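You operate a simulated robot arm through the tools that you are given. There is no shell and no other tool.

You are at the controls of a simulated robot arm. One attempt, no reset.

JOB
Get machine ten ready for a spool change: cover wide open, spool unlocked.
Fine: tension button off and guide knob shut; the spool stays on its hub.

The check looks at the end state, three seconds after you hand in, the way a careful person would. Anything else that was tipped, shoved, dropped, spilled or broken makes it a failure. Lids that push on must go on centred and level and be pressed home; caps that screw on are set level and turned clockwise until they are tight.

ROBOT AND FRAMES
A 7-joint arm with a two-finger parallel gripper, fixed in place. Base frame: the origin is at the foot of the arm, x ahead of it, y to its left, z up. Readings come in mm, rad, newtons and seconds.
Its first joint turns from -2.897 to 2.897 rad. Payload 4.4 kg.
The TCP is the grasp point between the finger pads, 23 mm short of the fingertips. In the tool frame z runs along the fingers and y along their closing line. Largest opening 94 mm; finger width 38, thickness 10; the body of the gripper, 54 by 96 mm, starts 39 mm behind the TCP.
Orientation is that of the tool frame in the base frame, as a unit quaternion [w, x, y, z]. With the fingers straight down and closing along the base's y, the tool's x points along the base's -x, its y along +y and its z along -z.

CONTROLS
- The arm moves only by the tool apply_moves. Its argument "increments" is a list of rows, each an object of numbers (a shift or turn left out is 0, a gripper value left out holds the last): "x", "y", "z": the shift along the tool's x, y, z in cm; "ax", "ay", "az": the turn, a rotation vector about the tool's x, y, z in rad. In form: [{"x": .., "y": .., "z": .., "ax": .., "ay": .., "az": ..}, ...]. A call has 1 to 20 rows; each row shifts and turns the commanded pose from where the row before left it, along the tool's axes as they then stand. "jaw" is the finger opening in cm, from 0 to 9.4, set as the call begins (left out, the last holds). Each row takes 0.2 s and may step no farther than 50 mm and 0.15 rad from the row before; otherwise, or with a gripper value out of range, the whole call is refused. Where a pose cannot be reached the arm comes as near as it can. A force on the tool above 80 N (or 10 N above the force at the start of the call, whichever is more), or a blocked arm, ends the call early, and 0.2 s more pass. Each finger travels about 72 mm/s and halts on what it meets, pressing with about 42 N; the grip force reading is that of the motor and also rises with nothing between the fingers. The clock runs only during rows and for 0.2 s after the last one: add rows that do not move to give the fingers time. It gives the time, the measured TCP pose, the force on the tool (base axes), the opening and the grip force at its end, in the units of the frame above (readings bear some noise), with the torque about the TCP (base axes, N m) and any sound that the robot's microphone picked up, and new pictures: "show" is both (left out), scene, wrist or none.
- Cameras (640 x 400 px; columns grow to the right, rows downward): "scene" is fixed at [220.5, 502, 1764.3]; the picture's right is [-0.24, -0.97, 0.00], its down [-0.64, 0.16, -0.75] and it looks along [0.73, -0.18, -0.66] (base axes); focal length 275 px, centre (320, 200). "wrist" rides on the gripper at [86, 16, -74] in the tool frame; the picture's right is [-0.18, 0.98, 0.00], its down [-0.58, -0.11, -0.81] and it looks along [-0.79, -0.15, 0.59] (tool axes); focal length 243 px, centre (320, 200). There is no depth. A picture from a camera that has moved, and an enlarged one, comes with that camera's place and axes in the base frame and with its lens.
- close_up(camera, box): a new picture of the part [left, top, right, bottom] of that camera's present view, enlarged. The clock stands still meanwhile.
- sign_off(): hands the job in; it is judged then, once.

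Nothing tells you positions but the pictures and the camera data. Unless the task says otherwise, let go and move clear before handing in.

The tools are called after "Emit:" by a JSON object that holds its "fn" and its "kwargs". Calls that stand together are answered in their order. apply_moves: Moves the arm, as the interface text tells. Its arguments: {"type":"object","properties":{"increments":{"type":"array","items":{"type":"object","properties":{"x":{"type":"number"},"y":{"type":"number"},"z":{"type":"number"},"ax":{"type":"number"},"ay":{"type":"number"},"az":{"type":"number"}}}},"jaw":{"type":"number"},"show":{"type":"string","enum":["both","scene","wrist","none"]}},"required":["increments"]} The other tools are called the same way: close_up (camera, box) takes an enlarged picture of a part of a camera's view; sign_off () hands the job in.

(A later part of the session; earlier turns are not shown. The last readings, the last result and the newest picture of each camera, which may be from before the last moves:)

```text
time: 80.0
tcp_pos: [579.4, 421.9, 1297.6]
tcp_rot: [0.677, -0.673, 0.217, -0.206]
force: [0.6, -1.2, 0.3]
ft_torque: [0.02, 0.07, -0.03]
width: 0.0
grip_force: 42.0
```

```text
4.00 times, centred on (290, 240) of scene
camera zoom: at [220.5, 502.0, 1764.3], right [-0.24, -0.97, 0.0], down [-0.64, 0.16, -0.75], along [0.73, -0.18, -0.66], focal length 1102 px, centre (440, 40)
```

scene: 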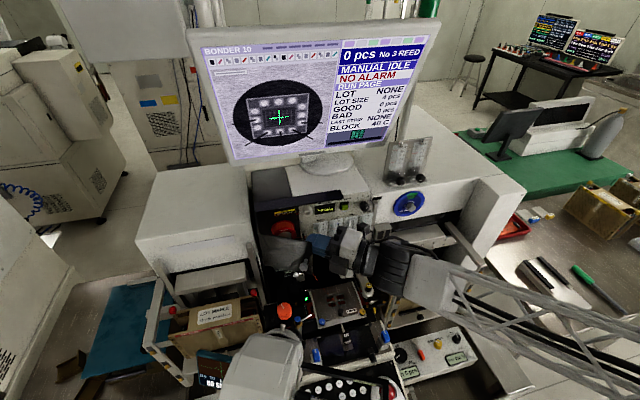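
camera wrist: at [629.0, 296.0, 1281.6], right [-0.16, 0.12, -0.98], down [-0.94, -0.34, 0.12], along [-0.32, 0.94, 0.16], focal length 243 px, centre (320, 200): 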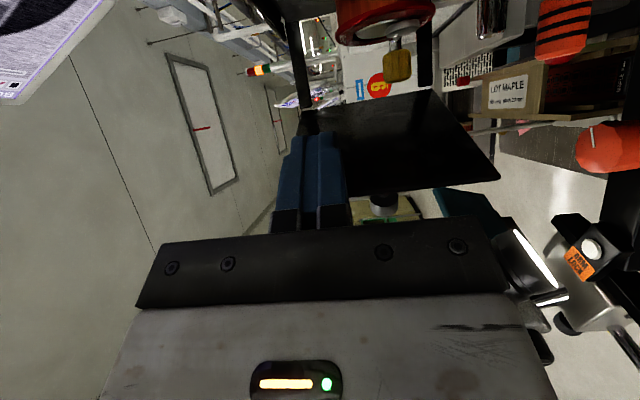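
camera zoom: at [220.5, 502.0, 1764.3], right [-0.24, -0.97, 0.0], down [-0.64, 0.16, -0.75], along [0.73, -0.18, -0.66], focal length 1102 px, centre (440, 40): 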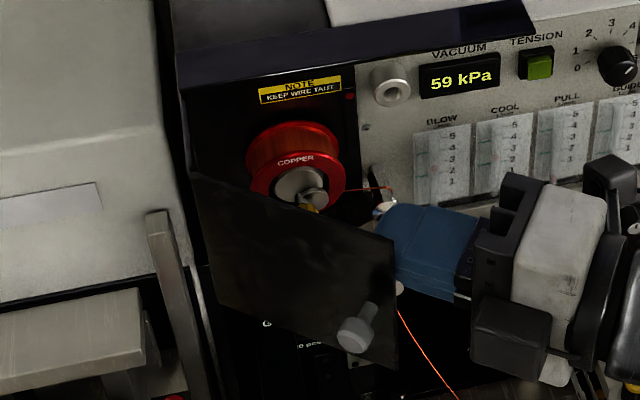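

Cover swings freely now (≈1 N). Continue the arc.

Emit:
{"fn": "apply_moves", "kwargs": {"increments": [{"x": -1.67, "z": 0.31}, {"x": -1.59, "z": 0.73}], "show": "none"}}

Emit:
{"fn": "apply_moves", "kwargs": {"increments": [{"x": -1.51, "z": 1.15}]}}

Emit:
{"fn": "close_up", "kwargs": {"camera": "scene", "box": [210, 190, 370, 310]}}

```text
time: 80.6
tcp_pos: [559.1, 448.9, 1297.9]
tcp_rot: [0.676, -0.673, 0.216, -0.207]
force: [-0.2, -0.4, -0.6]
ft_torque: [0.01, -0.03, 0.01]
width: 0.0
grip_force: 42.0
```

```text
time: 81.0
tcp_pos: [553.1, 467.9, 1298.2]
tcp_rot: [0.676, -0.673, 0.216, -0.206]
force: [0.4, -0.8, -0.4]
ft_torque: [0.01, 0.0, 0.0]
width: 0.2
grip_force: 42.2
camera wrist: at [580.7, 357.3, 1281.8], right [-0.16, 0.11, -0.98], down [-0.94, -0.33, 0.12], along [-0.31, 0.94, 0.16], focal length 243 px, centre (320, 200)
```

scene: 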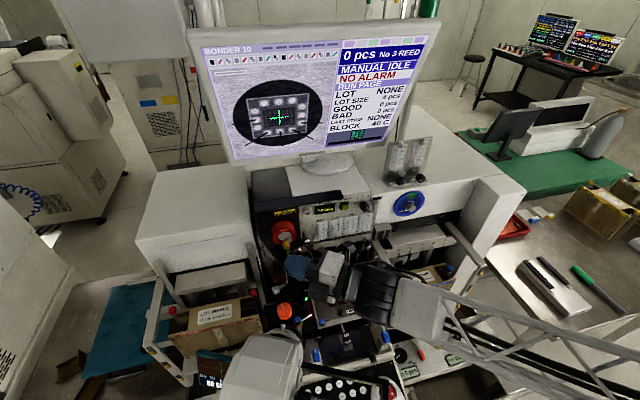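
wrist: 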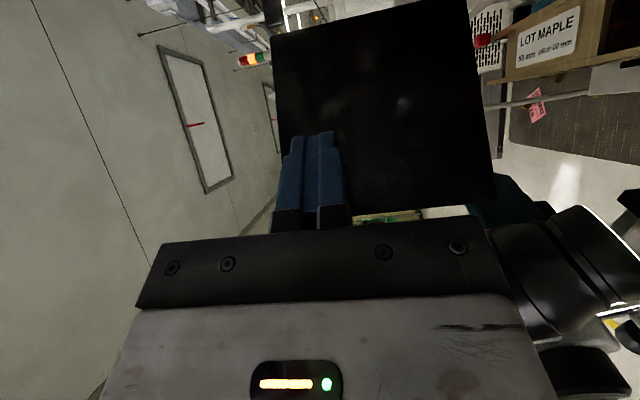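

```text
3.33 times, centred on (290, 250) of scene
camera zoom: at [220.5, 502.0, 1764.3], right [-0.24, -0.97, 0.0], down [-0.64, 0.16, -0.75], along [0.73, -0.18, -0.66], focal length 918 px, centre (420, 33)
```

zoom: 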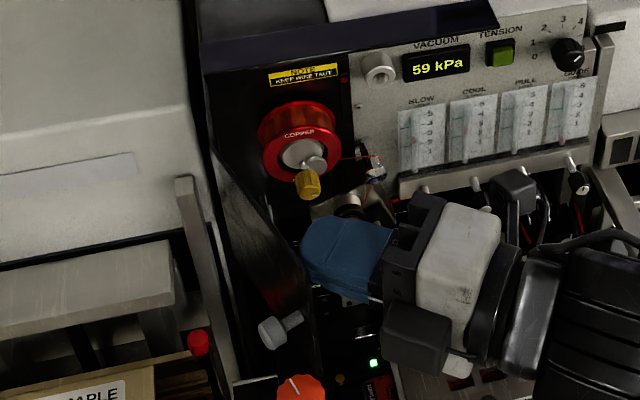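

~75° open and the interior (yellow lock knob) is in view. Continue pushing past 90°.

Emit:
{"fn": "apply_moves", "kwargs": {"increments": [{"x": -1.3, "z": 1.54}], "show": "none"}}

Emit:
{"fn": "apply_moves", "kwargs": {"increments": [{"x": -1.0, "z": 1.54}]}}

Emit:
{"fn": "close_up", "kwargs": {"camera": "scene", "box": [210, 190, 370, 310]}}

```text
time: 81.4
tcp_pos: [548.7, 487.5, 1298.0]
tcp_rot: [0.676, -0.674, 0.216, -0.206]
force: [0.3, -0.1, 0.4]
ft_torque: [-0.02, 0.03, -0.02]
width: 0.0
grip_force: 41.7
```

```text
time: 81.8
tcp_pos: [549.5, 506.1, 1297.9]
tcp_rot: [0.677, -0.673, 0.217, -0.206]
force: [-0.5, 0.1, 0.5]
ft_torque: [0.0, -0.01, 0.03]
width: 0.0
grip_force: 42.7
camera wrist: at [578.6, 395.2, 1282.7], right [-0.16, 0.11, -0.98], down [-0.94, -0.33, 0.12], along [-0.31, 0.94, 0.16], focal length 243 px, centre (320, 200)
```

scene: 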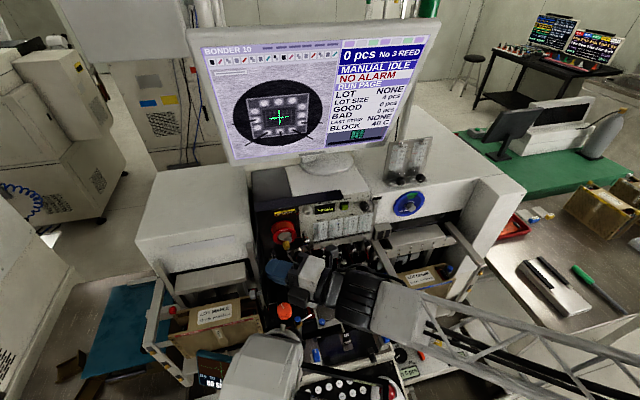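
wrist: 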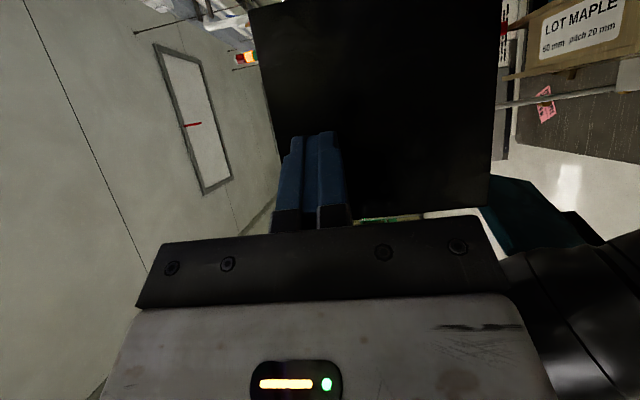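

```text
3.33 times, centred on (290, 250) of scene
camera zoom: at [220.5, 502.0, 1764.3], right [-0.24, -0.97, 0.0], down [-0.64, 0.16, -0.75], along [0.73, -0.18, -0.66], focal length 918 px, centre (420, 33)
```

zoom: 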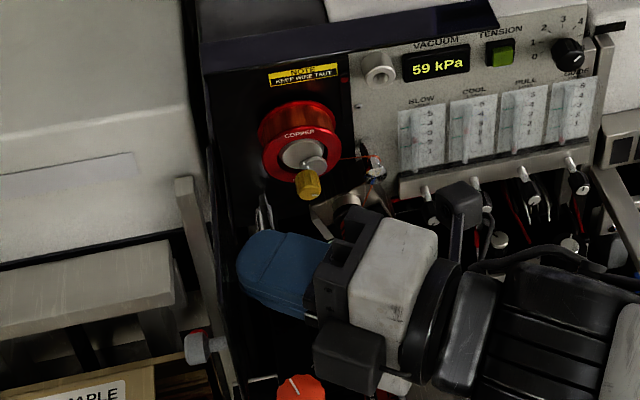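

Past 90° now with no resistance. I'll add yaw while pushing further so that the wrist stays clear of the microscope.

Emit:
{"fn": "apply_moves", "kwargs": {"increments": [{"x": -0.85, "z": 1.24, "ay": -0.12}, {"x": -0.69, "z": 1.33, "ay": -0.12}]}}

Emit:
{"fn": "close_up", "kwargs": {"camera": "scene", "box": [210, 190, 370, 310]}}

```text
time: 82.4
tcp_pos: [550.5, 536.8, 1297.1]
tcp_rot: [0.697, -0.693, 0.133, -0.125]
force: [0.4, 0.1, 0.1]
ft_torque: [-0.01, 0.03, 0.03]
width: 0.0
grip_force: 42.2
camera wrist: at [603.8, 435.9, 1282.1], right [-0.18, 0.07, -0.98], down [-0.83, -0.55, 0.11], along [-0.53, 0.83, 0.16], focal length 243 px, centre (320, 200)
```

scene: 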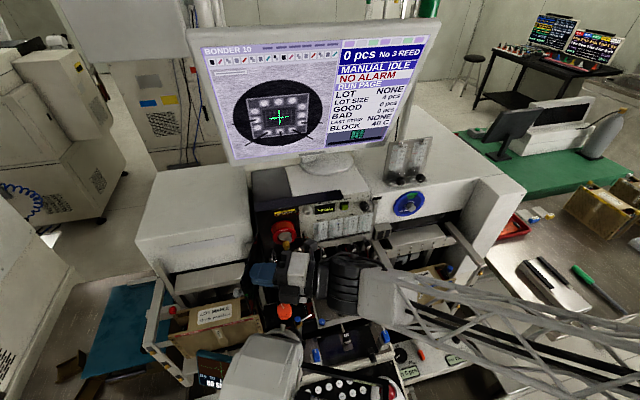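
wrist: 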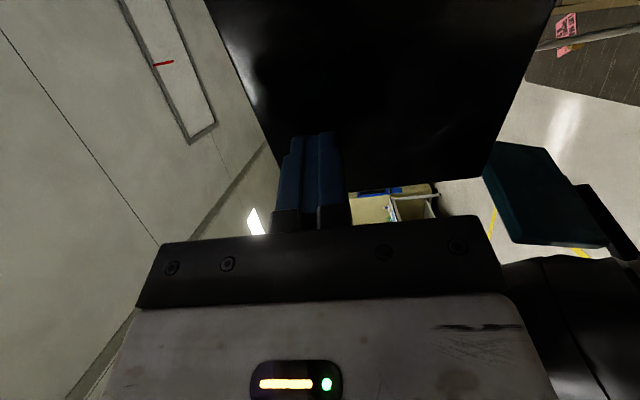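

```text
3.33 times, centred on (290, 250) of scene
camera zoom: at [220.5, 502.0, 1764.3], right [-0.24, -0.97, 0.0], down [-0.64, 0.16, -0.75], along [0.73, -0.18, -0.66], focal length 918 px, centre (420, 33)
```

zoom: 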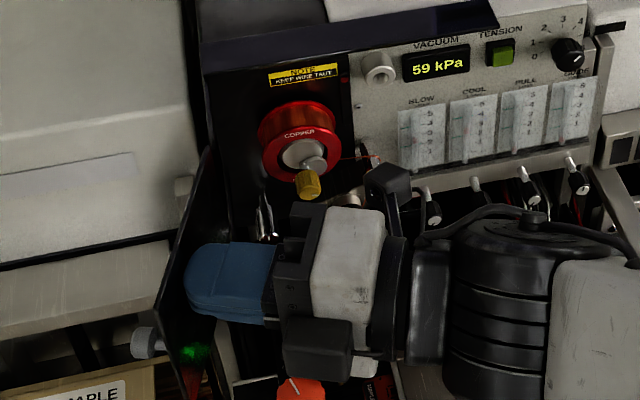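

~115° open with no resistance. One more small push, watching for a stop.

Emit:
{"fn": "apply_moves", "kwargs": {"increments": [{"x": -0.42, "z": 1.12}], "show": "none"}}

Emit:
{"fn": "close_up", "kwargs": {"camera": "scene", "box": [210, 190, 370, 310]}}

```text
time: 82.8
tcp_pos: [550.1, 547.4, 1298.6]
tcp_rot: [0.698, -0.692, 0.133, -0.125]
force: [-0.3, 0.9, 0.0]
ft_torque: [0.0, 0.0, 0.0]
width: 0.0
grip_force: 41.9
```

```text
3.33 times, centred on (290, 250) of scene
camera zoom: at [220.5, 502.0, 1764.3], right [-0.24, -0.97, 0.0], down [-0.64, 0.16, -0.75], along [0.73, -0.18, -0.66], focal length 918 px, centre (420, 33)
```

zoom: 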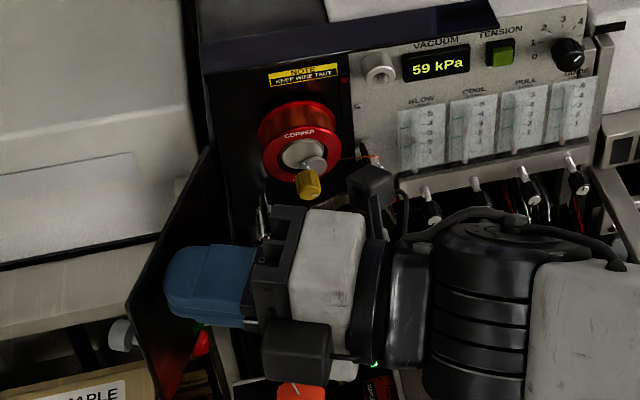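

Emit:
{"fn": "apply_moves", "kwargs": {"increments": [{"x": -0.42, "z": 1.12}], "show": "none"}}

Emit:
{"fn": "apply_moves", "kwargs": {"increments": [{"x": -0.2, "z": 1.2}]}}

Emit:
{"fn": "close_up", "kwargs": {"camera": "scene", "box": [210, 190, 370, 310]}}

```text
time: 83.2
tcp_pos: [550.0, 559.8, 1297.9]
tcp_rot: [0.697, -0.693, 0.133, -0.124]
force: [0.1, -0.2, 0.7]
ft_torque: [0.03, -0.02, 0.0]
width: 0.0
grip_force: 41.9
```

```text
time: 83.6
tcp_pos: [553.8, 570.6, 1298.6]
tcp_rot: [0.698, -0.693, 0.134, -0.125]
force: [0.0, -0.2, 0.2]
ft_torque: [-0.01, 0.0, 0.02]
width: 0.1
grip_force: 42.0
camera wrist: at [607.2, 471.1, 1282.9], right [-0.18, 0.07, -0.98], down [-0.83, -0.54, 0.11], along [-0.53, 0.84, 0.16], focal length 243 px, centre (320, 200)
```

scene: 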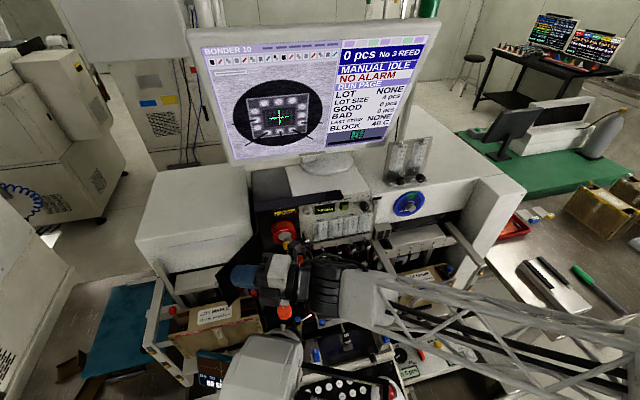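
wrist: 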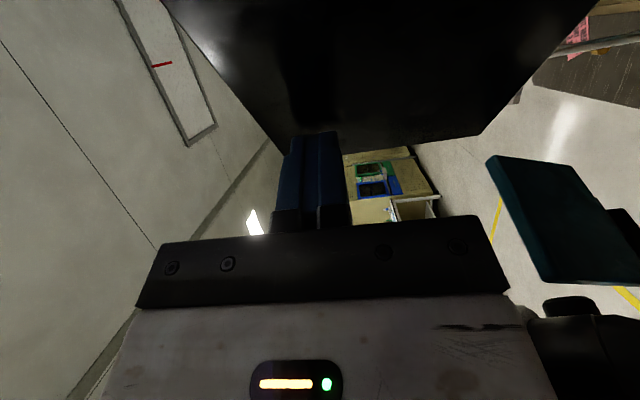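

```text
3.33 times, centred on (290, 250) of scene
camera zoom: at [220.5, 502.0, 1764.3], right [-0.24, -0.97, 0.0], down [-0.64, 0.16, -0.75], along [0.73, -0.18, -0.66], focal length 918 px, centre (420, 33)
```

zoom: 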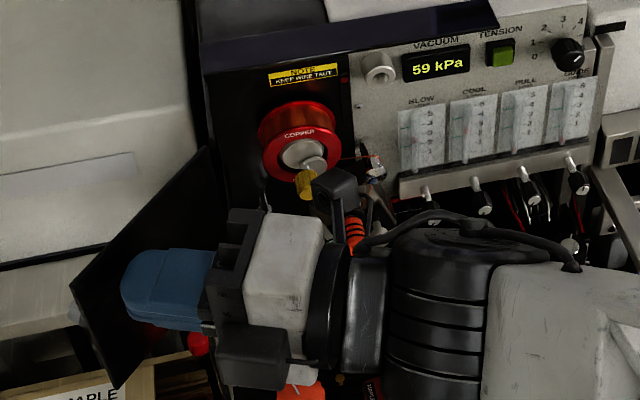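

Cover is ~130°+ open – wide open. Withdraw along the same path and inspect the lock knob.

Emit:
{"fn": "apply_moves", "kwargs": {"increments": [{"x": 0.2, "z": -1.2}, {"x": 0.42, "z": -1.12}, {"x": 0.42, "z": -1.12}, {"x": 1.06, "z": -2.8}, {"x": 1.06, "z": -2.8}, {"x": 1.4, "z": -3.7}, {"x": 1.4, "z": -3.7}]}}

Emit:
{"fn": "close_up", "kwargs": {"camera": "scene", "box": [265, 205, 325, 245]}}

Emit:
{"fn": "close_up", "kwargs": {"camera": "scene", "box": [210, 190, 370, 310]}}

Emit:
{"fn": "close_up", "kwargs": {"camera": "scene", "box": [180, 310, 340, 400]}}

```text
time: 85.2
tcp_pos: [550.1, 396.3, 1297.8]
tcp_rot: [0.697, -0.694, 0.133, -0.124]
force: [-0.2, -0.1, -0.3]
ft_torque: [-0.01, 0.01, 0.05]
width: 0.0
grip_force: 42.3
camera wrist: at [604.0, 296.9, 1280.9], right [-0.18, 0.07, -0.98], down [-0.83, -0.54, 0.12], along [-0.53, 0.84, 0.16], focal length 243 px, centre (320, 200)
```

scene: 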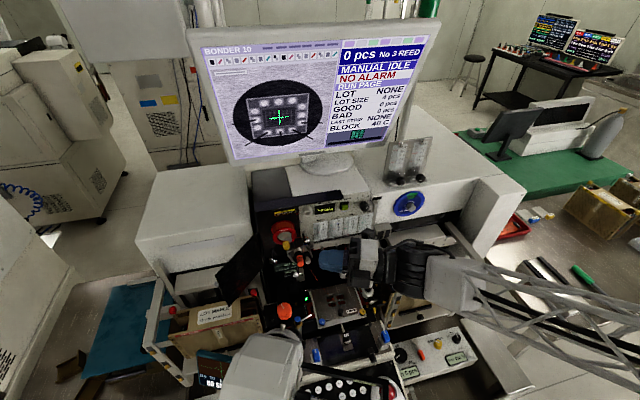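
wrist: 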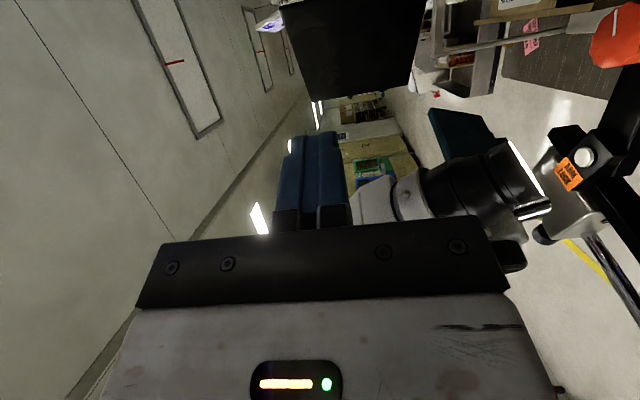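

```text
10.00 times, centred on (295, 225) of scene
camera zoom: at [220.5, 502.0, 1764.3], right [-0.24, -0.97, 0.0], down [-0.64, 0.16, -0.75], along [0.73, -0.18, -0.66], focal length 2754 px, centre (570, -50)
```

zoom: 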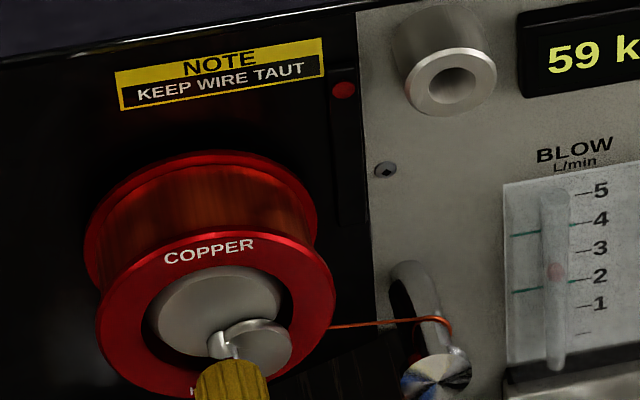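

```text
3.33 times, centred on (290, 250) of scene
camera zoom: at [220.5, 502.0, 1764.3], right [-0.24, -0.97, 0.0], down [-0.64, 0.16, -0.75], along [0.73, -0.18, -0.66], focal length 918 px, centre (420, 33)
```

zoom: 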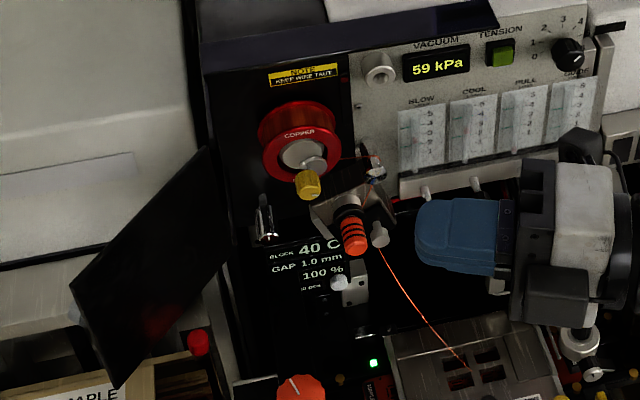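

```text
4.00 times, centred on (260, 355) of scene
camera zoom: at [220.5, 502.0, 1764.3], right [-0.24, -0.97, 0.0], down [-0.64, 0.16, -0.75], along [0.73, -0.18, -0.66], focal length 1102 px, centre (560, -420)
```

zoom: 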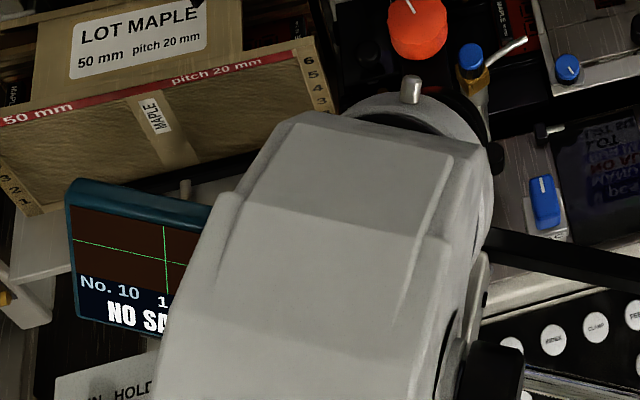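

Microscope still in place; cover is wide open. Now I rotate the tool back to nearly straight to look at the spool lock from the front.

Emit:
{"fn": "apply_moves", "kwargs": {"increments": [{"ay": 0.14}, {"ay": 0.14}, {"ay": 0.14}, {"ay": 0.14}, {"ay": 0.14}, {"ay": 0.14}, {"ay": 0.14}, {"ay": 0.14}], "jaw": 6.0}}

Emit:
{"fn": "close_up", "kwargs": {"camera": "wrist", "box": [270, 60, 420, 220]}}

```text
time: 87.0
tcp_pos: [550.0, 395.9, 1297.6]
tcp_rot: [-0.52, 0.52, -0.484, 0.475]
force: [0.2, -0.1, -0.9]
ft_torque: [0.05, -0.01, 0.0]
width: 60.2
grip_force: 0.1
camera wrist: at [482.6, 304.4, 1283.1], right [-0.03, 0.19, -0.98], down [-0.85, 0.51, 0.12], along [0.53, 0.84, 0.15], focal length 243 px, centre (320, 200)
```

scene: 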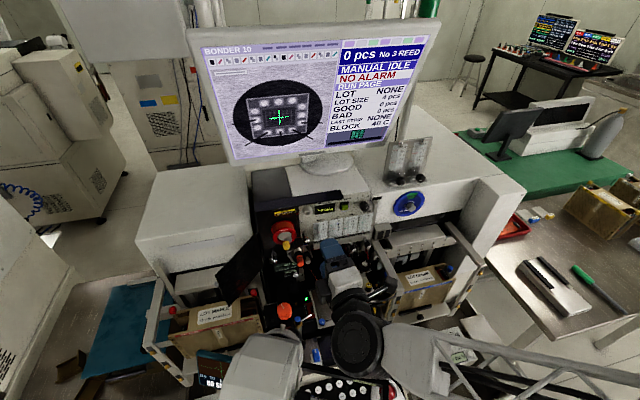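
wrist: 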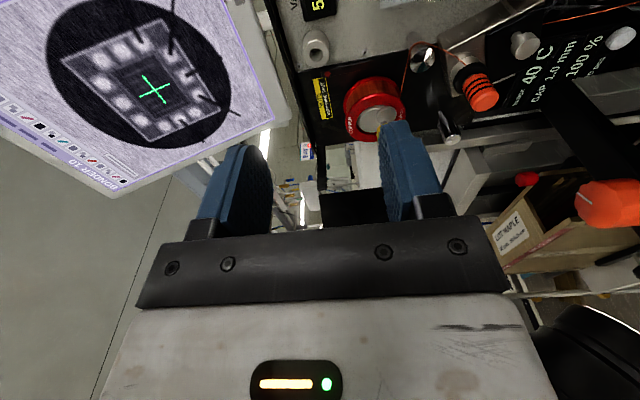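

```text
2.50 times, centred on (345, 140) of wrist
camera zoom: at [482.6, 304.4, 1283.1], right [-0.03, 0.19, -0.98], down [-0.85, 0.51, 0.12], along [0.53, 0.84, 0.15], focal length 606 px, centre (258, 350)
```

zoom: 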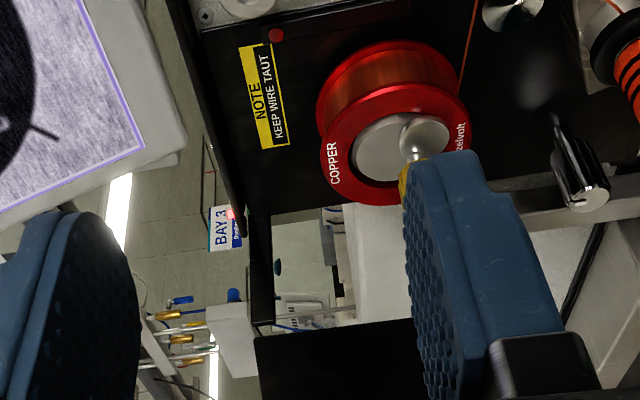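

Emit:
{"fn": "apply_moves", "kwargs": {"increments": [{"y": 2.0}, {"y": 2.2}], "show": "none"}}

Emit:
{"fn": "close_up", "kwargs": {"camera": "wrist", "box": [260, 60, 400, 180]}}

Emit:
{"fn": "close_up", "kwargs": {"camera": "scene", "box": [270, 220, 310, 250]}}

```text
time: 87.6
tcp_pos: [550.0, 397.3, 1253.9]
tcp_rot: [-0.52, 0.521, -0.483, 0.473]
force: [0.1, 0.5, 0.6]
ft_torque: [0.01, -0.01, 0.03]
width: 60.0
grip_force: 0.1
```

```text
3.33 times, centred on (330, 120) of wrist
camera zoom: at [482.4, 305.1, 1240.1], right [-0.03, 0.19, -0.98], down [-0.85, 0.51, 0.12], along [0.52, 0.84, 0.15], focal length 809 px, centre (287, 467)
```

zoom: 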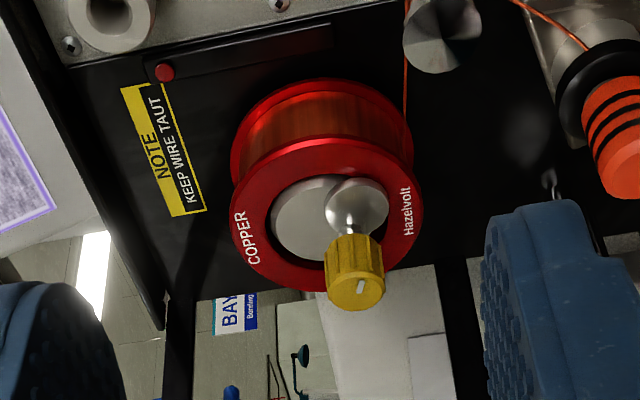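

```text
13.33 times, centred on (290, 235) of scene
camera zoom: at [220.5, 502.0, 1764.3], right [-0.24, -0.97, 0.0], down [-0.64, 0.16, -0.75], along [0.73, -0.18, -0.66], focal length 3672 px, centre (720, -267)
```

zoom: 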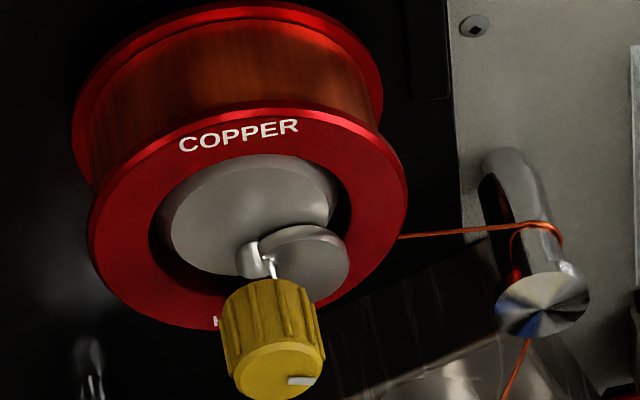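

The lock is clear: the yellow knob (white pointer to the right) carries an eccentric catch overlapping the spool's flange; turned 90° counter-clockwise (pointer up) the catch would lie within the hub. Knob face ≈(645,479,1248), Ø16 mm. I'll lean the tool ~29° to the right so the wrist clears the microscope.

Emit:
{"fn": "apply_moves", "kwargs": {"increments": [{"ay": -0.14}, {"ay": -0.14}, {"ay": -0.135}, {"ax": 0.0719, "az": 0.1316}, {"ax": 0.0719, "az": 0.1316}, {"ax": 0.0719, "az": 0.1316}, {}], "jaw": 3.6}}

Emit:
{"fn": "close_up", "kwargs": {"camera": "wrist", "box": [220, 0, 480, 200]}}

```text
time: 89.2
tcp_pos: [550.0, 395.6, 1255.7]
tcp_rot: [0.728, -0.455, 0.438, -0.267]
force: [0.2, 0.8, 0.0]
ft_torque: [0.0, -0.01, -0.02]
width: 36.0
grip_force: 0.1
camera wrist: at [525.4, 303.6, 1193.4], right [-0.1, 0.58, -0.81], down [-0.98, 0.06, 0.16], along [0.15, 0.81, 0.57], focal length 243 px, centre (320, 200)
```

scene: 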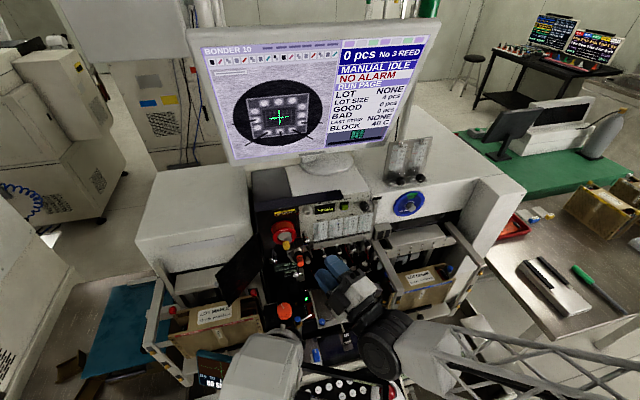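
wrist: 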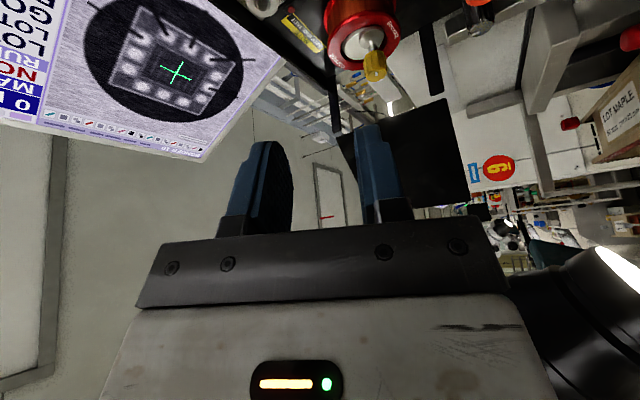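

```text
2.00 times, centred on (350, 100) of wrist
camera zoom: at [525.4, 303.6, 1193.4], right [-0.1, 0.58, -0.81], down [-0.98, 0.06, 0.16], along [0.15, 0.81, 0.57], focal length 485 px, centre (260, 400)
```

zoom: 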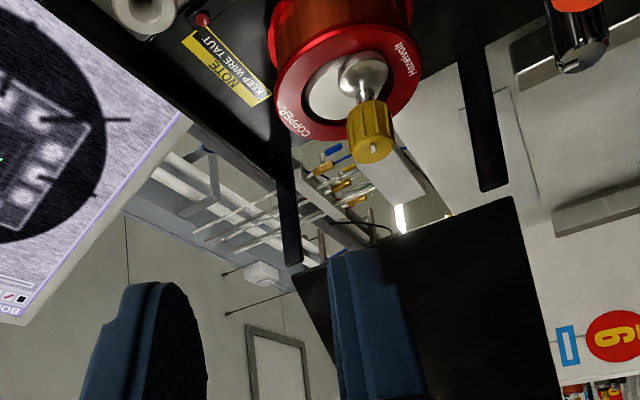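

Orientation as planned; knob face refined to (646,478,1249.5). Moving to 60 mm short of it along the tool axis.

Emit:
{"fn": "apply_moves", "kwargs": {"increments": [{"x": -1.13, "y": 2.07, "z": 2.4}, {"x": -1.13, "y": 2.07, "z": 2.4}]}}

Emit:
{"fn": "close_up", "kwargs": {"camera": "wrist", "box": [220, 0, 420, 180]}}

Emit:
{"fn": "close_up", "kwargs": {"camera": "scene", "box": [220, 200, 420, 350]}}

```text
time: 89.8
tcp_pos: [582.3, 453.3, 1237.0]
tcp_rot: [0.727, -0.455, 0.438, -0.268]
force: [0.5, 0.7, -0.3]
ft_torque: [0.02, 0.04, 0.03]
width: 35.9
grip_force: 0.0
camera wrist: at [556.9, 360.5, 1175.6], right [-0.1, 0.58, -0.81], down [-0.98, 0.06, 0.16], along [0.15, 0.81, 0.56], focal length 243 px, centre (320, 200)
```

scene: 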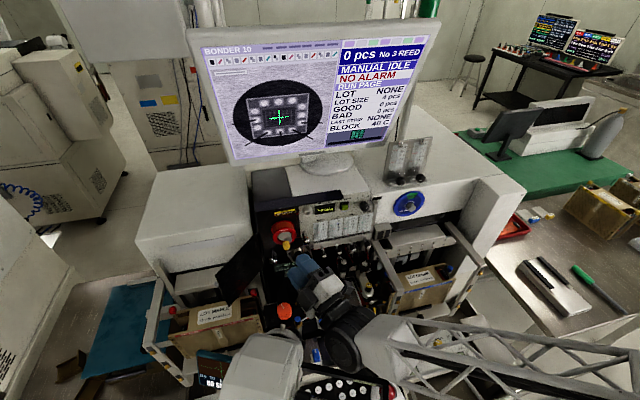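
wrist: 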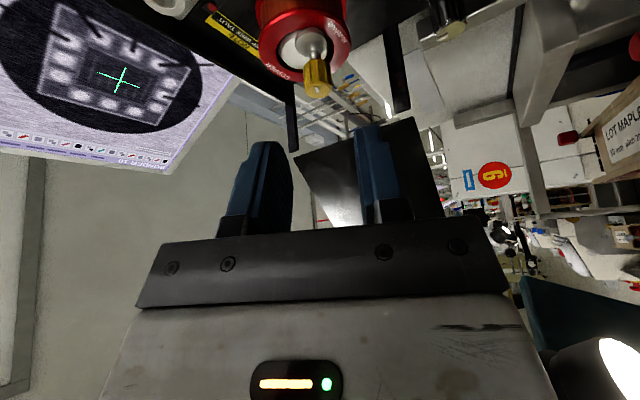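

```text
2.22 times, centred on (320, 90) of wrist
camera zoom: at [556.9, 360.5, 1175.6], right [-0.1, 0.58, -0.81], down [-0.98, 0.06, 0.16], along [0.15, 0.81, 0.56], focal length 539 px, centre (320, 444)
```

zoom: 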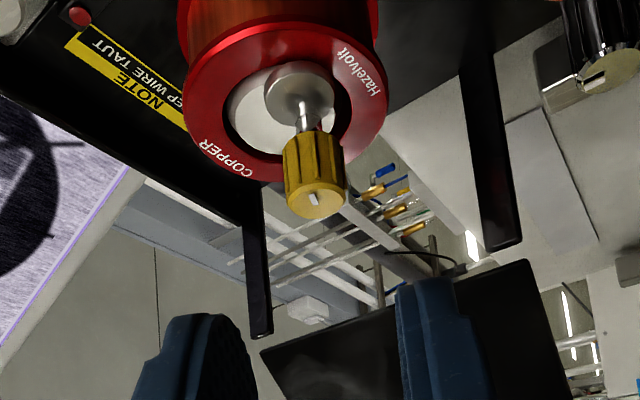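

```text
2.67 times, centred on (320, 275) of scene
camera zoom: at [220.5, 502.0, 1764.3], right [-0.24, -0.97, 0.0], down [-0.64, 0.16, -0.75], along [0.73, -0.18, -0.66], focal length 734 px, centre (320, 0)
```

zoom: 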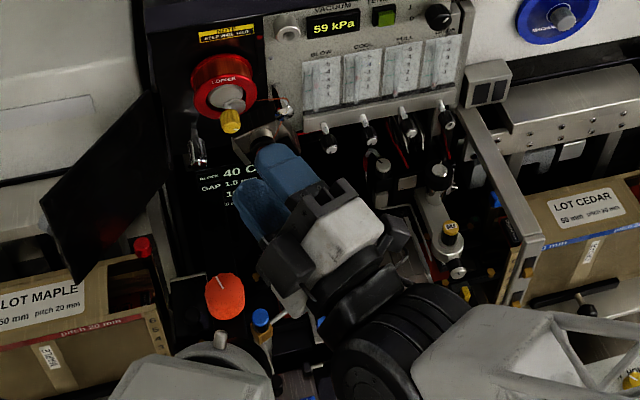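

Well aligned. Advance along the tool axis onto the knob.

Emit:
{"fn": "apply_moves", "kwargs": {"increments": [{"z": 2.0}, {"z": 2.0}, {"z": 1.86}, {}], "show": "wrist"}}

Emit:
{"fn": "close_up", "kwargs": {"camera": "wrist", "box": [220, 40, 420, 220]}}

Emit:
{"fn": "close_up", "kwargs": {"camera": "scene", "box": [260, 200, 340, 260]}}

```text
time: 90.8
tcp_pos: [635.3, 477.0, 1248.8]
tcp_rot: [0.727, -0.455, 0.439, -0.267]
force: [0.1, 0.0, -0.6]
ft_torque: [0.02, 0.02, 0.01]
width: 36.1
grip_force: 0.1
camera wrist: at [610.0, 384.9, 1186.8], right [-0.1, 0.58, -0.81], down [-0.98, 0.06, 0.16], along [0.15, 0.81, 0.56], focal length 243 px, centre (320, 200)
```

wrist: 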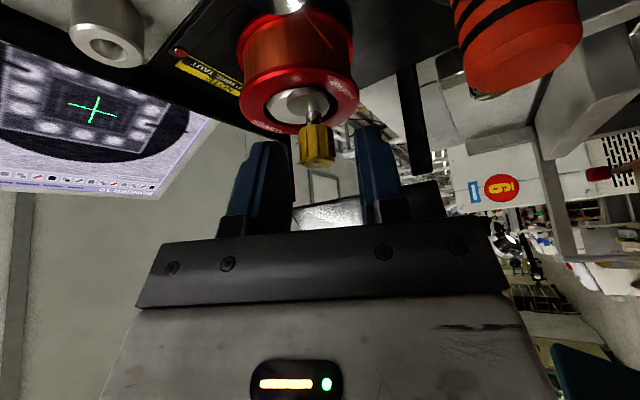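

```text
2.22 times, centred on (320, 130) of wrist
camera zoom: at [610.0, 384.9, 1186.8], right [-0.1, 0.58, -0.81], down [-0.98, 0.06, 0.16], along [0.15, 0.81, 0.56], focal length 539 px, centre (320, 356)
```

zoom: 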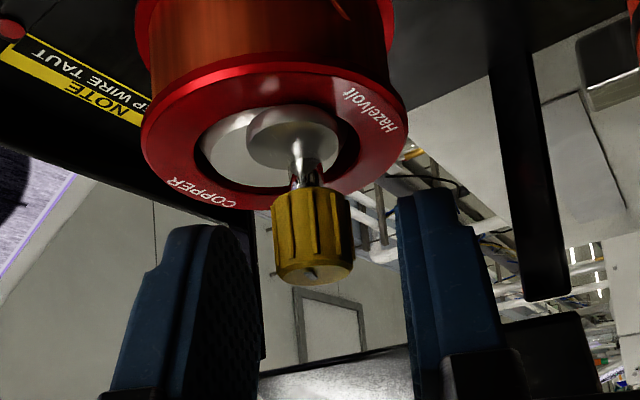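

```text
6.67 times, centred on (300, 230) of scene
camera zoom: at [220.5, 502.0, 1764.3], right [-0.24, -0.97, 0.0], down [-0.64, 0.16, -0.75], along [0.73, -0.18, -0.66], focal length 1836 px, centre (453, 0)
```

zoom: 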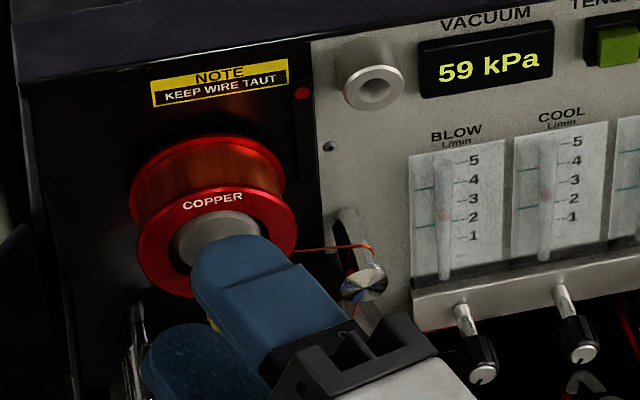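

Knob between the pads. Back off 2 mm for flange clearance and grip.

Emit:
{"fn": "apply_moves", "kwargs": {"increments": [{"z": -0.2}, {}], "show": "none"}}

Emit:
{"fn": "apply_moves", "kwargs": {"increments": [{}, {}, {}, {}], "jaw": 1.0, "show": "wrist"}}

Emit:
{"fn": "close_up", "kwargs": {"camera": "wrist", "box": [220, 40, 420, 220]}}

```text
time: 91.4
tcp_pos: [633.0, 478.1, 1247.9]
tcp_rot: [0.728, -0.455, 0.438, -0.267]
force: [1.0, -1.0, 0.2]
ft_torque: [0.0, -0.01, 0.02]
width: 36.2
grip_force: 0.1
```

```text
time: 92.4
tcp_pos: [632.9, 477.4, 1248.7]
tcp_rot: [0.728, -0.455, 0.438, -0.267]
force: [0.2, 3.1, -4.4]
ft_torque: [0.02, -0.58, -0.02]
width: 16.0
grip_force: 45.0
camera wrist: at [607.4, 384.7, 1186.4], right [-0.1, 0.58, -0.81], down [-0.98, 0.06, 0.16], along [0.15, 0.81, 0.56], focal length 243 px, centre (320, 200)
```

wrist: 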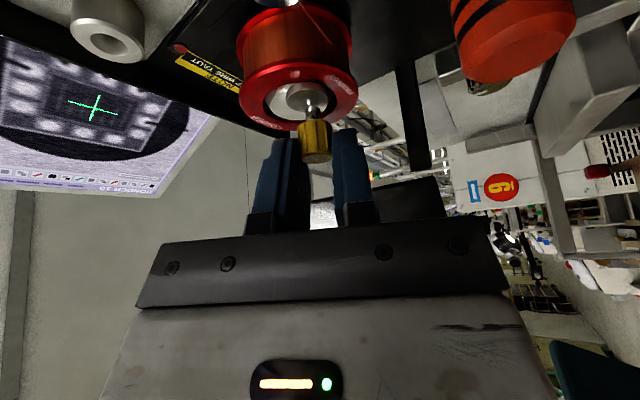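

```text
2.22 times, centred on (320, 130) of wrist
camera zoom: at [607.4, 384.7, 1186.4], right [-0.1, 0.58, -0.81], down [-0.98, 0.06, 0.16], along [0.15, 0.81, 0.56], focal length 539 px, centre (320, 356)
```

zoom: 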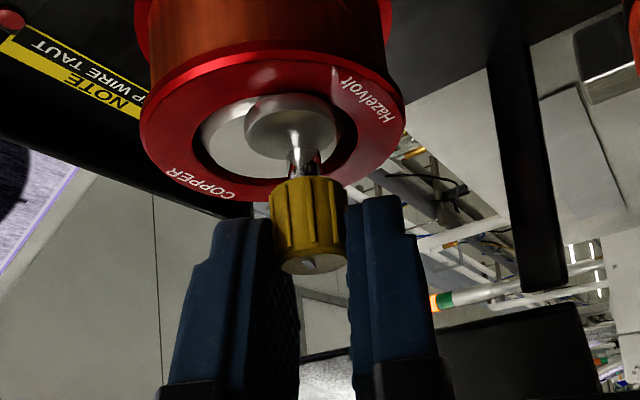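

Centred grip (5 N side load). Turn counter-clockwise gently.

Emit:
{"fn": "apply_moves", "kwargs": {"increments": [{"ax": -0.0479, "az": -0.0878}, {"ax": -0.0479, "az": -0.0878}], "show": "none"}}

Emit:
{"fn": "close_up", "kwargs": {"camera": "wrist", "box": [220, 40, 420, 220]}}

```text
time: 93.0
tcp_pos: [632.5, 477.4, 1247.4]
tcp_rot: [0.678, -0.527, 0.408, -0.309]
force: [23.7, 13.9, -7.9]
ft_torque: [0.06, -0.49, -0.11]
width: 15.2
grip_force: 45.3
```

```text
2.22 times, centred on (320, 130) of wrist
camera zoom: at [607.5, 374.0, 1205.8], right [-0.1, 0.41, -0.91], down [-0.98, 0.09, 0.15], along [0.15, 0.91, 0.39], focal length 539 px, centre (320, 356)
```

zoom: 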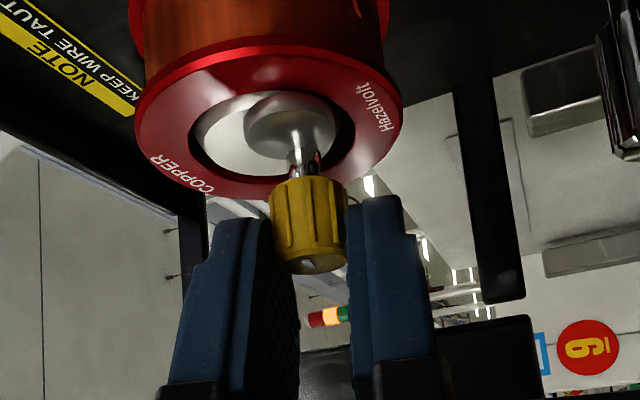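

The knob and catch are turning freely with the fingers. Continue.

Emit:
{"fn": "apply_moves", "kwargs": {"increments": [{"ax": -0.0479, "az": -0.0878}, {"ax": -0.0479, "az": -0.0878}, {"ax": -0.0479, "az": -0.0878}], "show": "none"}}

Emit:
{"fn": "apply_moves", "kwargs": {"increments": [{"ax": -0.0479, "az": -0.0878}, {"ax": -0.0479, "az": -0.0878}]}}

Emit:
{"fn": "close_up", "kwargs": {"camera": "wrist", "box": [220, 40, 420, 220]}}

Emit:
{"fn": "close_up", "kwargs": {"camera": "scene", "box": [180, 200, 420, 400]}}

```text
time: 93.8
tcp_pos: [632.1, 477.1, 1247.6]
tcp_rot: [-0.593, 0.623, -0.357, 0.365]
force: [32.9, -0.8, -16.5]
ft_torque: [0.06, -0.41, -0.16]
width: 15.6
grip_force: 45.4
```

```text
time: 94.4
tcp_pos: [632.4, 477.4, 1246.3]
tcp_rot: [-0.528, 0.679, -0.319, 0.398]
force: [26.9, -13.4, -24.9]
ft_torque: [0.06, -0.35, -0.67]
width: 15.8
grip_force: 44.9
camera wrist: at [607.3, 365.6, 1259.9], right [-0.1, -0.08, -0.99], down [-0.98, 0.15, 0.09], along [0.14, 0.99, -0.09], focal length 243 px, centre (320, 200)
```

scene: 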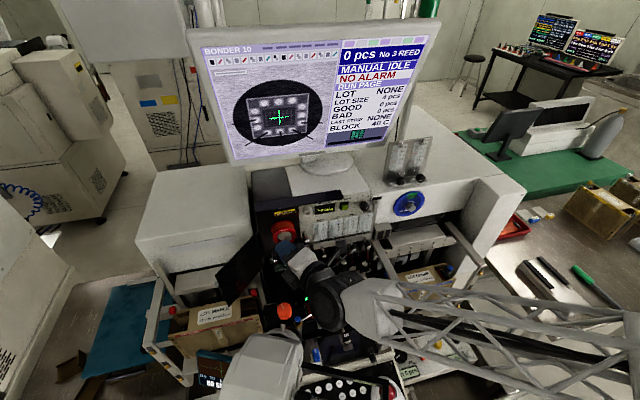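
wrist: 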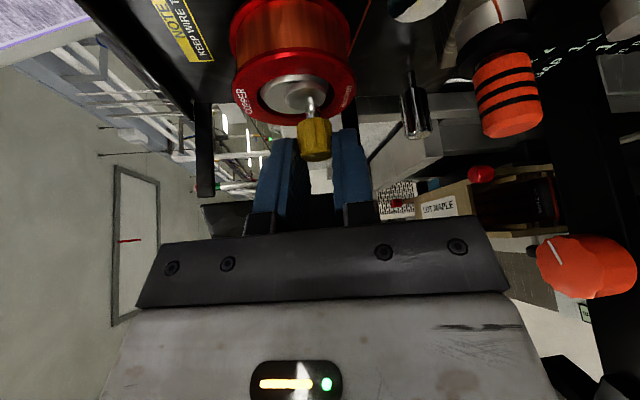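

```text
2.22 times, centred on (320, 130) of wrist
camera zoom: at [607.3, 365.6, 1259.9], right [-0.1, -0.08, -0.99], down [-0.98, 0.15, 0.09], along [0.14, 0.99, -0.09], focal length 539 px, centre (320, 356)
```

zoom: 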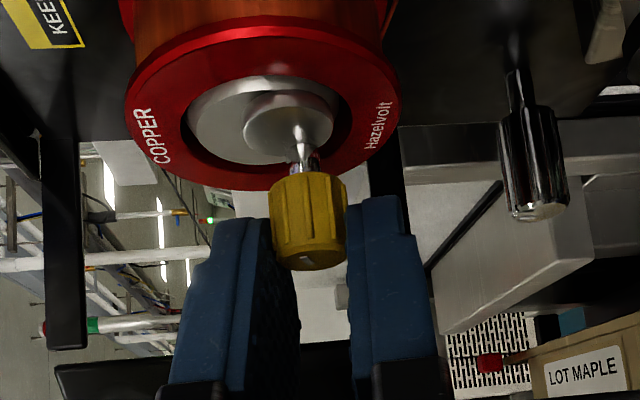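

```text
2.00 times, centred on (300, 300) of scene
camera zoom: at [220.5, 502.0, 1764.3], right [-0.24, -0.97, 0.0], down [-0.64, 0.16, -0.75], along [0.73, -0.18, -0.66], focal length 551 px, centre (360, 0)
```

zoom: 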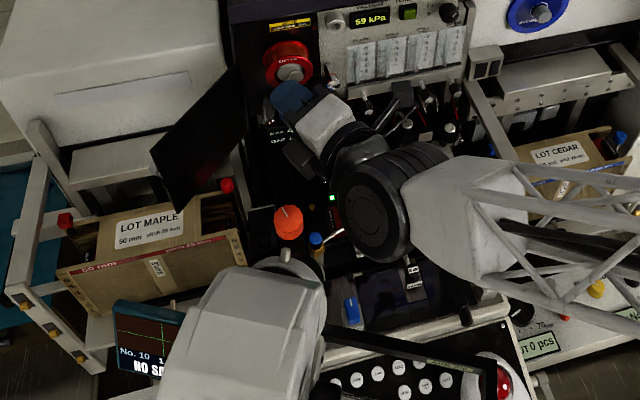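

Catch is swinging up into the hub; 40° done. Trim the load and continue.

Emit:
{"fn": "apply_moves", "kwargs": {"increments": [{"x": 0.03, "y": 0.07, "z": 0.05}, {"ax": -0.0479, "az": -0.0878}, {"ax": -0.0479, "az": -0.0878}], "show": "none"}}

Emit:
{"fn": "apply_moves", "kwargs": {"increments": [{"ax": -0.0479, "az": -0.0878}, {"ax": -0.0479, "az": -0.0878}], "show": "none"}}

Emit:
{"fn": "close_up", "kwargs": {"camera": "wrist", "box": [220, 40, 420, 220]}}

Emit:
{"fn": "close_up", "kwargs": {"camera": "scene", "box": [180, 200, 420, 400]}}

```text
time: 95.2
tcp_pos: [631.3, 477.9, 1245.8]
tcp_rot: [-0.458, 0.73, -0.275, 0.427]
force: [-7.1, -21.4, -37.4]
ft_torque: [0.07, 0.1, -0.39]
width: 15.5
grip_force: 45.3
```

```text
time: 95.8
tcp_pos: [631.7, 477.4, 1245.3]
tcp_rot: [-0.383, 0.772, -0.23, 0.452]
force: [-19.4, -29.7, -42.4]
ft_torque: [0.1, -0.05, -1.06]
width: 15.8
grip_force: 44.5
```

```text
2.22 times, centred on (320, 130) of wrist
camera zoom: at [607.8, 378.5, 1301.9], right [-0.1, -0.46, -0.88], down [-0.99, 0.17, 0.02], along [0.13, 0.87, -0.47], focal length 539 px, centre (320, 356)
```

zoom: 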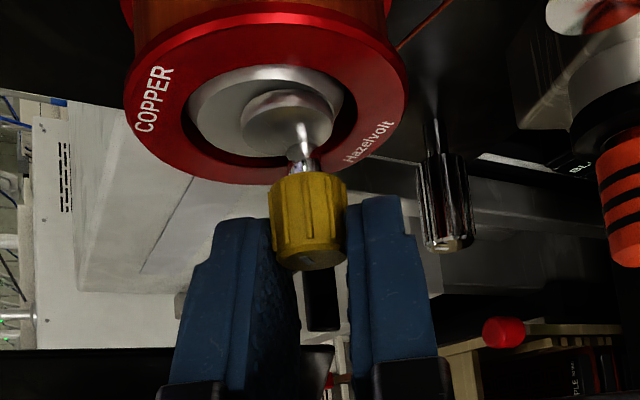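

```text
2.00 times, centred on (300, 300) of scene
camera zoom: at [220.5, 502.0, 1764.3], right [-0.24, -0.97, 0.0], down [-0.64, 0.16, -0.75], along [0.73, -0.18, -0.66], focal length 551 px, centre (360, 0)
```

zoom: 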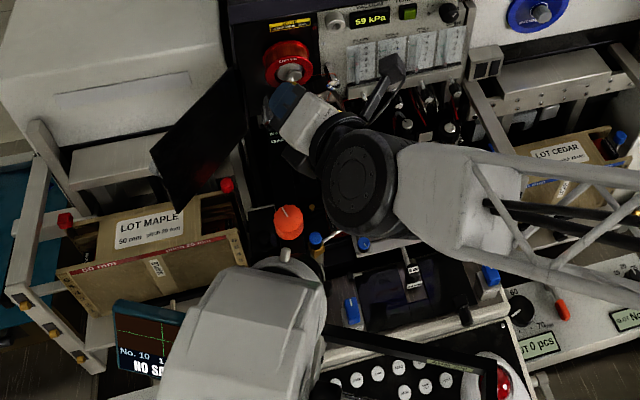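

Wrist is well clear of the microscope. Relieve the side load and continue to 90°.

Emit:
{"fn": "apply_moves", "kwargs": {"increments": [{"x": -0.02, "y": 0.12, "z": -0.03}, {}], "show": "none"}}

Emit:
{"fn": "apply_moves", "kwargs": {"increments": [{"ax": -0.0479, "az": -0.0878}, {"ax": -0.0479, "az": -0.0878}], "show": "none"}}

```text
time: 96.4
tcp_pos: [631.0, 476.9, 1245.8]
tcp_rot: [-0.384, 0.771, -0.232, 0.452]
force: [-5.4, -16.5, -34.4]
ft_torque: [0.11, 0.76, 0.73]
width: 15.5
grip_force: 45.6
```

```text
time: 97.0
tcp_pos: [631.4, 476.4, 1245.5]
tcp_rot: [-0.365, 0.781, -0.22, 0.458]
force: [-9.6, -16.6, -26.1]
ft_torque: [0.04, 0.17, 0.24]
width: 15.5
grip_force: 45.0
out of reach, approached as far as the arm can: row 1, 2
```

Joint limit reached at ~66°. Open in place, rewind the tool about the knob axis, and regrip.

Emit:
{"fn": "apply_moves", "kwargs": {"increments": [{}, {}, {}], "jaw": 3.6, "show": "none"}}

Emit:
{"fn": "apply_moves", "kwargs": {"increments": [{"ax": 0.0719, "az": 0.1316}, {"ax": 0.0719, "az": 0.1316}, {"ax": 0.0719, "az": 0.1316}, {"ax": 0.0719, "az": 0.1316}, {"ax": 0.0719, "az": 0.1316}, {"ax": 0.0719, "az": 0.1316}, {}], "show": "wrist"}}

Emit:
{"fn": "close_up", "kwargs": {"camera": "wrist", "box": [220, 40, 420, 220]}}

Emit:
{"fn": "close_up", "kwargs": {"camera": "scene", "box": [260, 205, 320, 245]}}

```text
time: 97.8
tcp_pos: [631.2, 477.0, 1245.6]
tcp_rot: [-0.365, 0.781, -0.219, 0.458]
force: [0.6, -0.9, 0.2]
ft_torque: [-0.02, -0.05, -0.01]
width: 35.9
grip_force: 0.0
```

```text
time: 99.4
tcp_pos: [631.0, 475.8, 1246.6]
tcp_rot: [0.666, -0.543, 0.4, -0.318]
force: [0.1, 0.0, -0.1]
ft_torque: [0.01, -0.02, -0.02]
width: 36.0
grip_force: 0.1
camera wrist: at [606.6, 371.3, 1209.6], right [-0.1, 0.36, -0.93], down [-0.98, 0.1, 0.14], along [0.14, 0.93, 0.35], focal length 243 px, centre (320, 200)
```

wrist: 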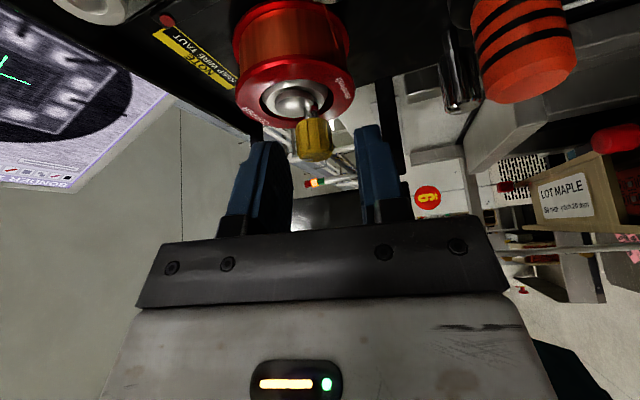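

```text
2.22 times, centred on (320, 130) of wrist
camera zoom: at [606.6, 371.3, 1209.6], right [-0.1, 0.36, -0.93], down [-0.98, 0.1, 0.14], along [0.14, 0.93, 0.35], focal length 539 px, centre (320, 356)
```

zoom: 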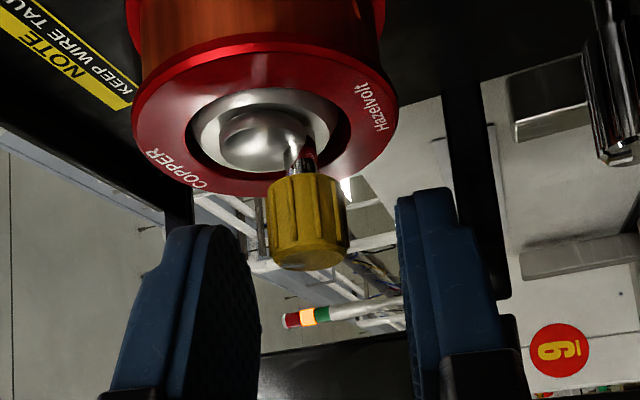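

```text
10.00 times, centred on (290, 225) of scene
camera zoom: at [220.5, 502.0, 1764.3], right [-0.24, -0.97, 0.0], down [-0.64, 0.16, -0.75], along [0.73, -0.18, -0.66], focal length 2754 px, centre (620, -50)
```

zoom: 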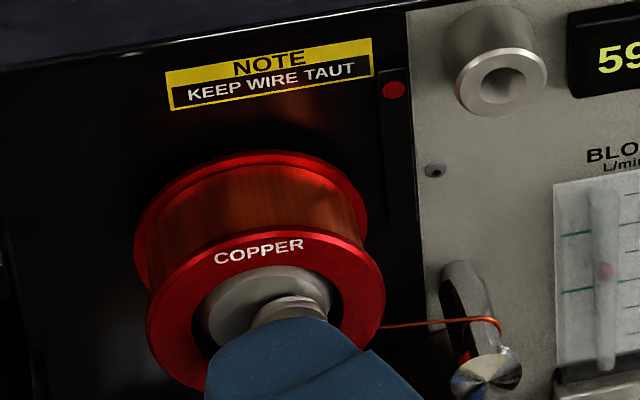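

The catch is nearly inside the hub. Re-centre by ~2 mm and regrip for the remaining ~25–30°.

Emit:
{"fn": "apply_moves", "kwargs": {"increments": [{"y": -0.19, "z": 0.15}, {}], "show": "none"}}

Emit:
{"fn": "apply_moves", "kwargs": {"increments": [{}, {}, {}, {}], "jaw": 1.0, "show": "none"}}

Emit:
{"fn": "apply_moves", "kwargs": {"increments": [{"ax": -0.0479, "az": -0.0878}, {"ax": -0.0479, "az": -0.0878}], "show": "none"}}

Emit:
{"fn": "close_up", "kwargs": {"camera": "wrist", "box": [220, 40, 420, 220]}}

```text
time: 100.0
tcp_pos: [633.0, 478.3, 1249.4]
tcp_rot: [0.666, -0.543, 0.4, -0.319]
force: [0.0, 0.0, 0.3]
ft_torque: [0.01, 0.0, -0.01]
width: 36.0
grip_force: 0.1
```

```text
time: 101.0
tcp_pos: [632.7, 477.4, 1246.5]
tcp_rot: [0.665, -0.543, 0.4, -0.319]
force: [-1.6, 6.4, -15.3]
ft_torque: [0.05, -0.42, 0.03]
width: 15.7
grip_force: 44.4
```

```text
time: 101.6
tcp_pos: [632.0, 476.7, 1246.9]
tcp_rot: [-0.608, 0.608, -0.366, 0.357]
force: [-9.9, 10.2, -21.6]
ft_torque: [0.06, -0.34, -0.44]
width: 15.6
grip_force: 45.3
```

```text
2.22 times, centred on (320, 130) of wrist
camera zoom: at [607.9, 366.5, 1232.4], right [-0.1, 0.17, -0.98], down [-0.98, 0.12, 0.12], along [0.14, 0.98, 0.15], focal length 539 px, centre (320, 356)
```

zoom: 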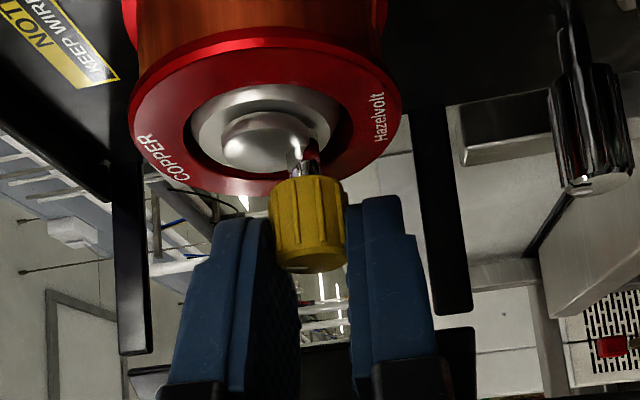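

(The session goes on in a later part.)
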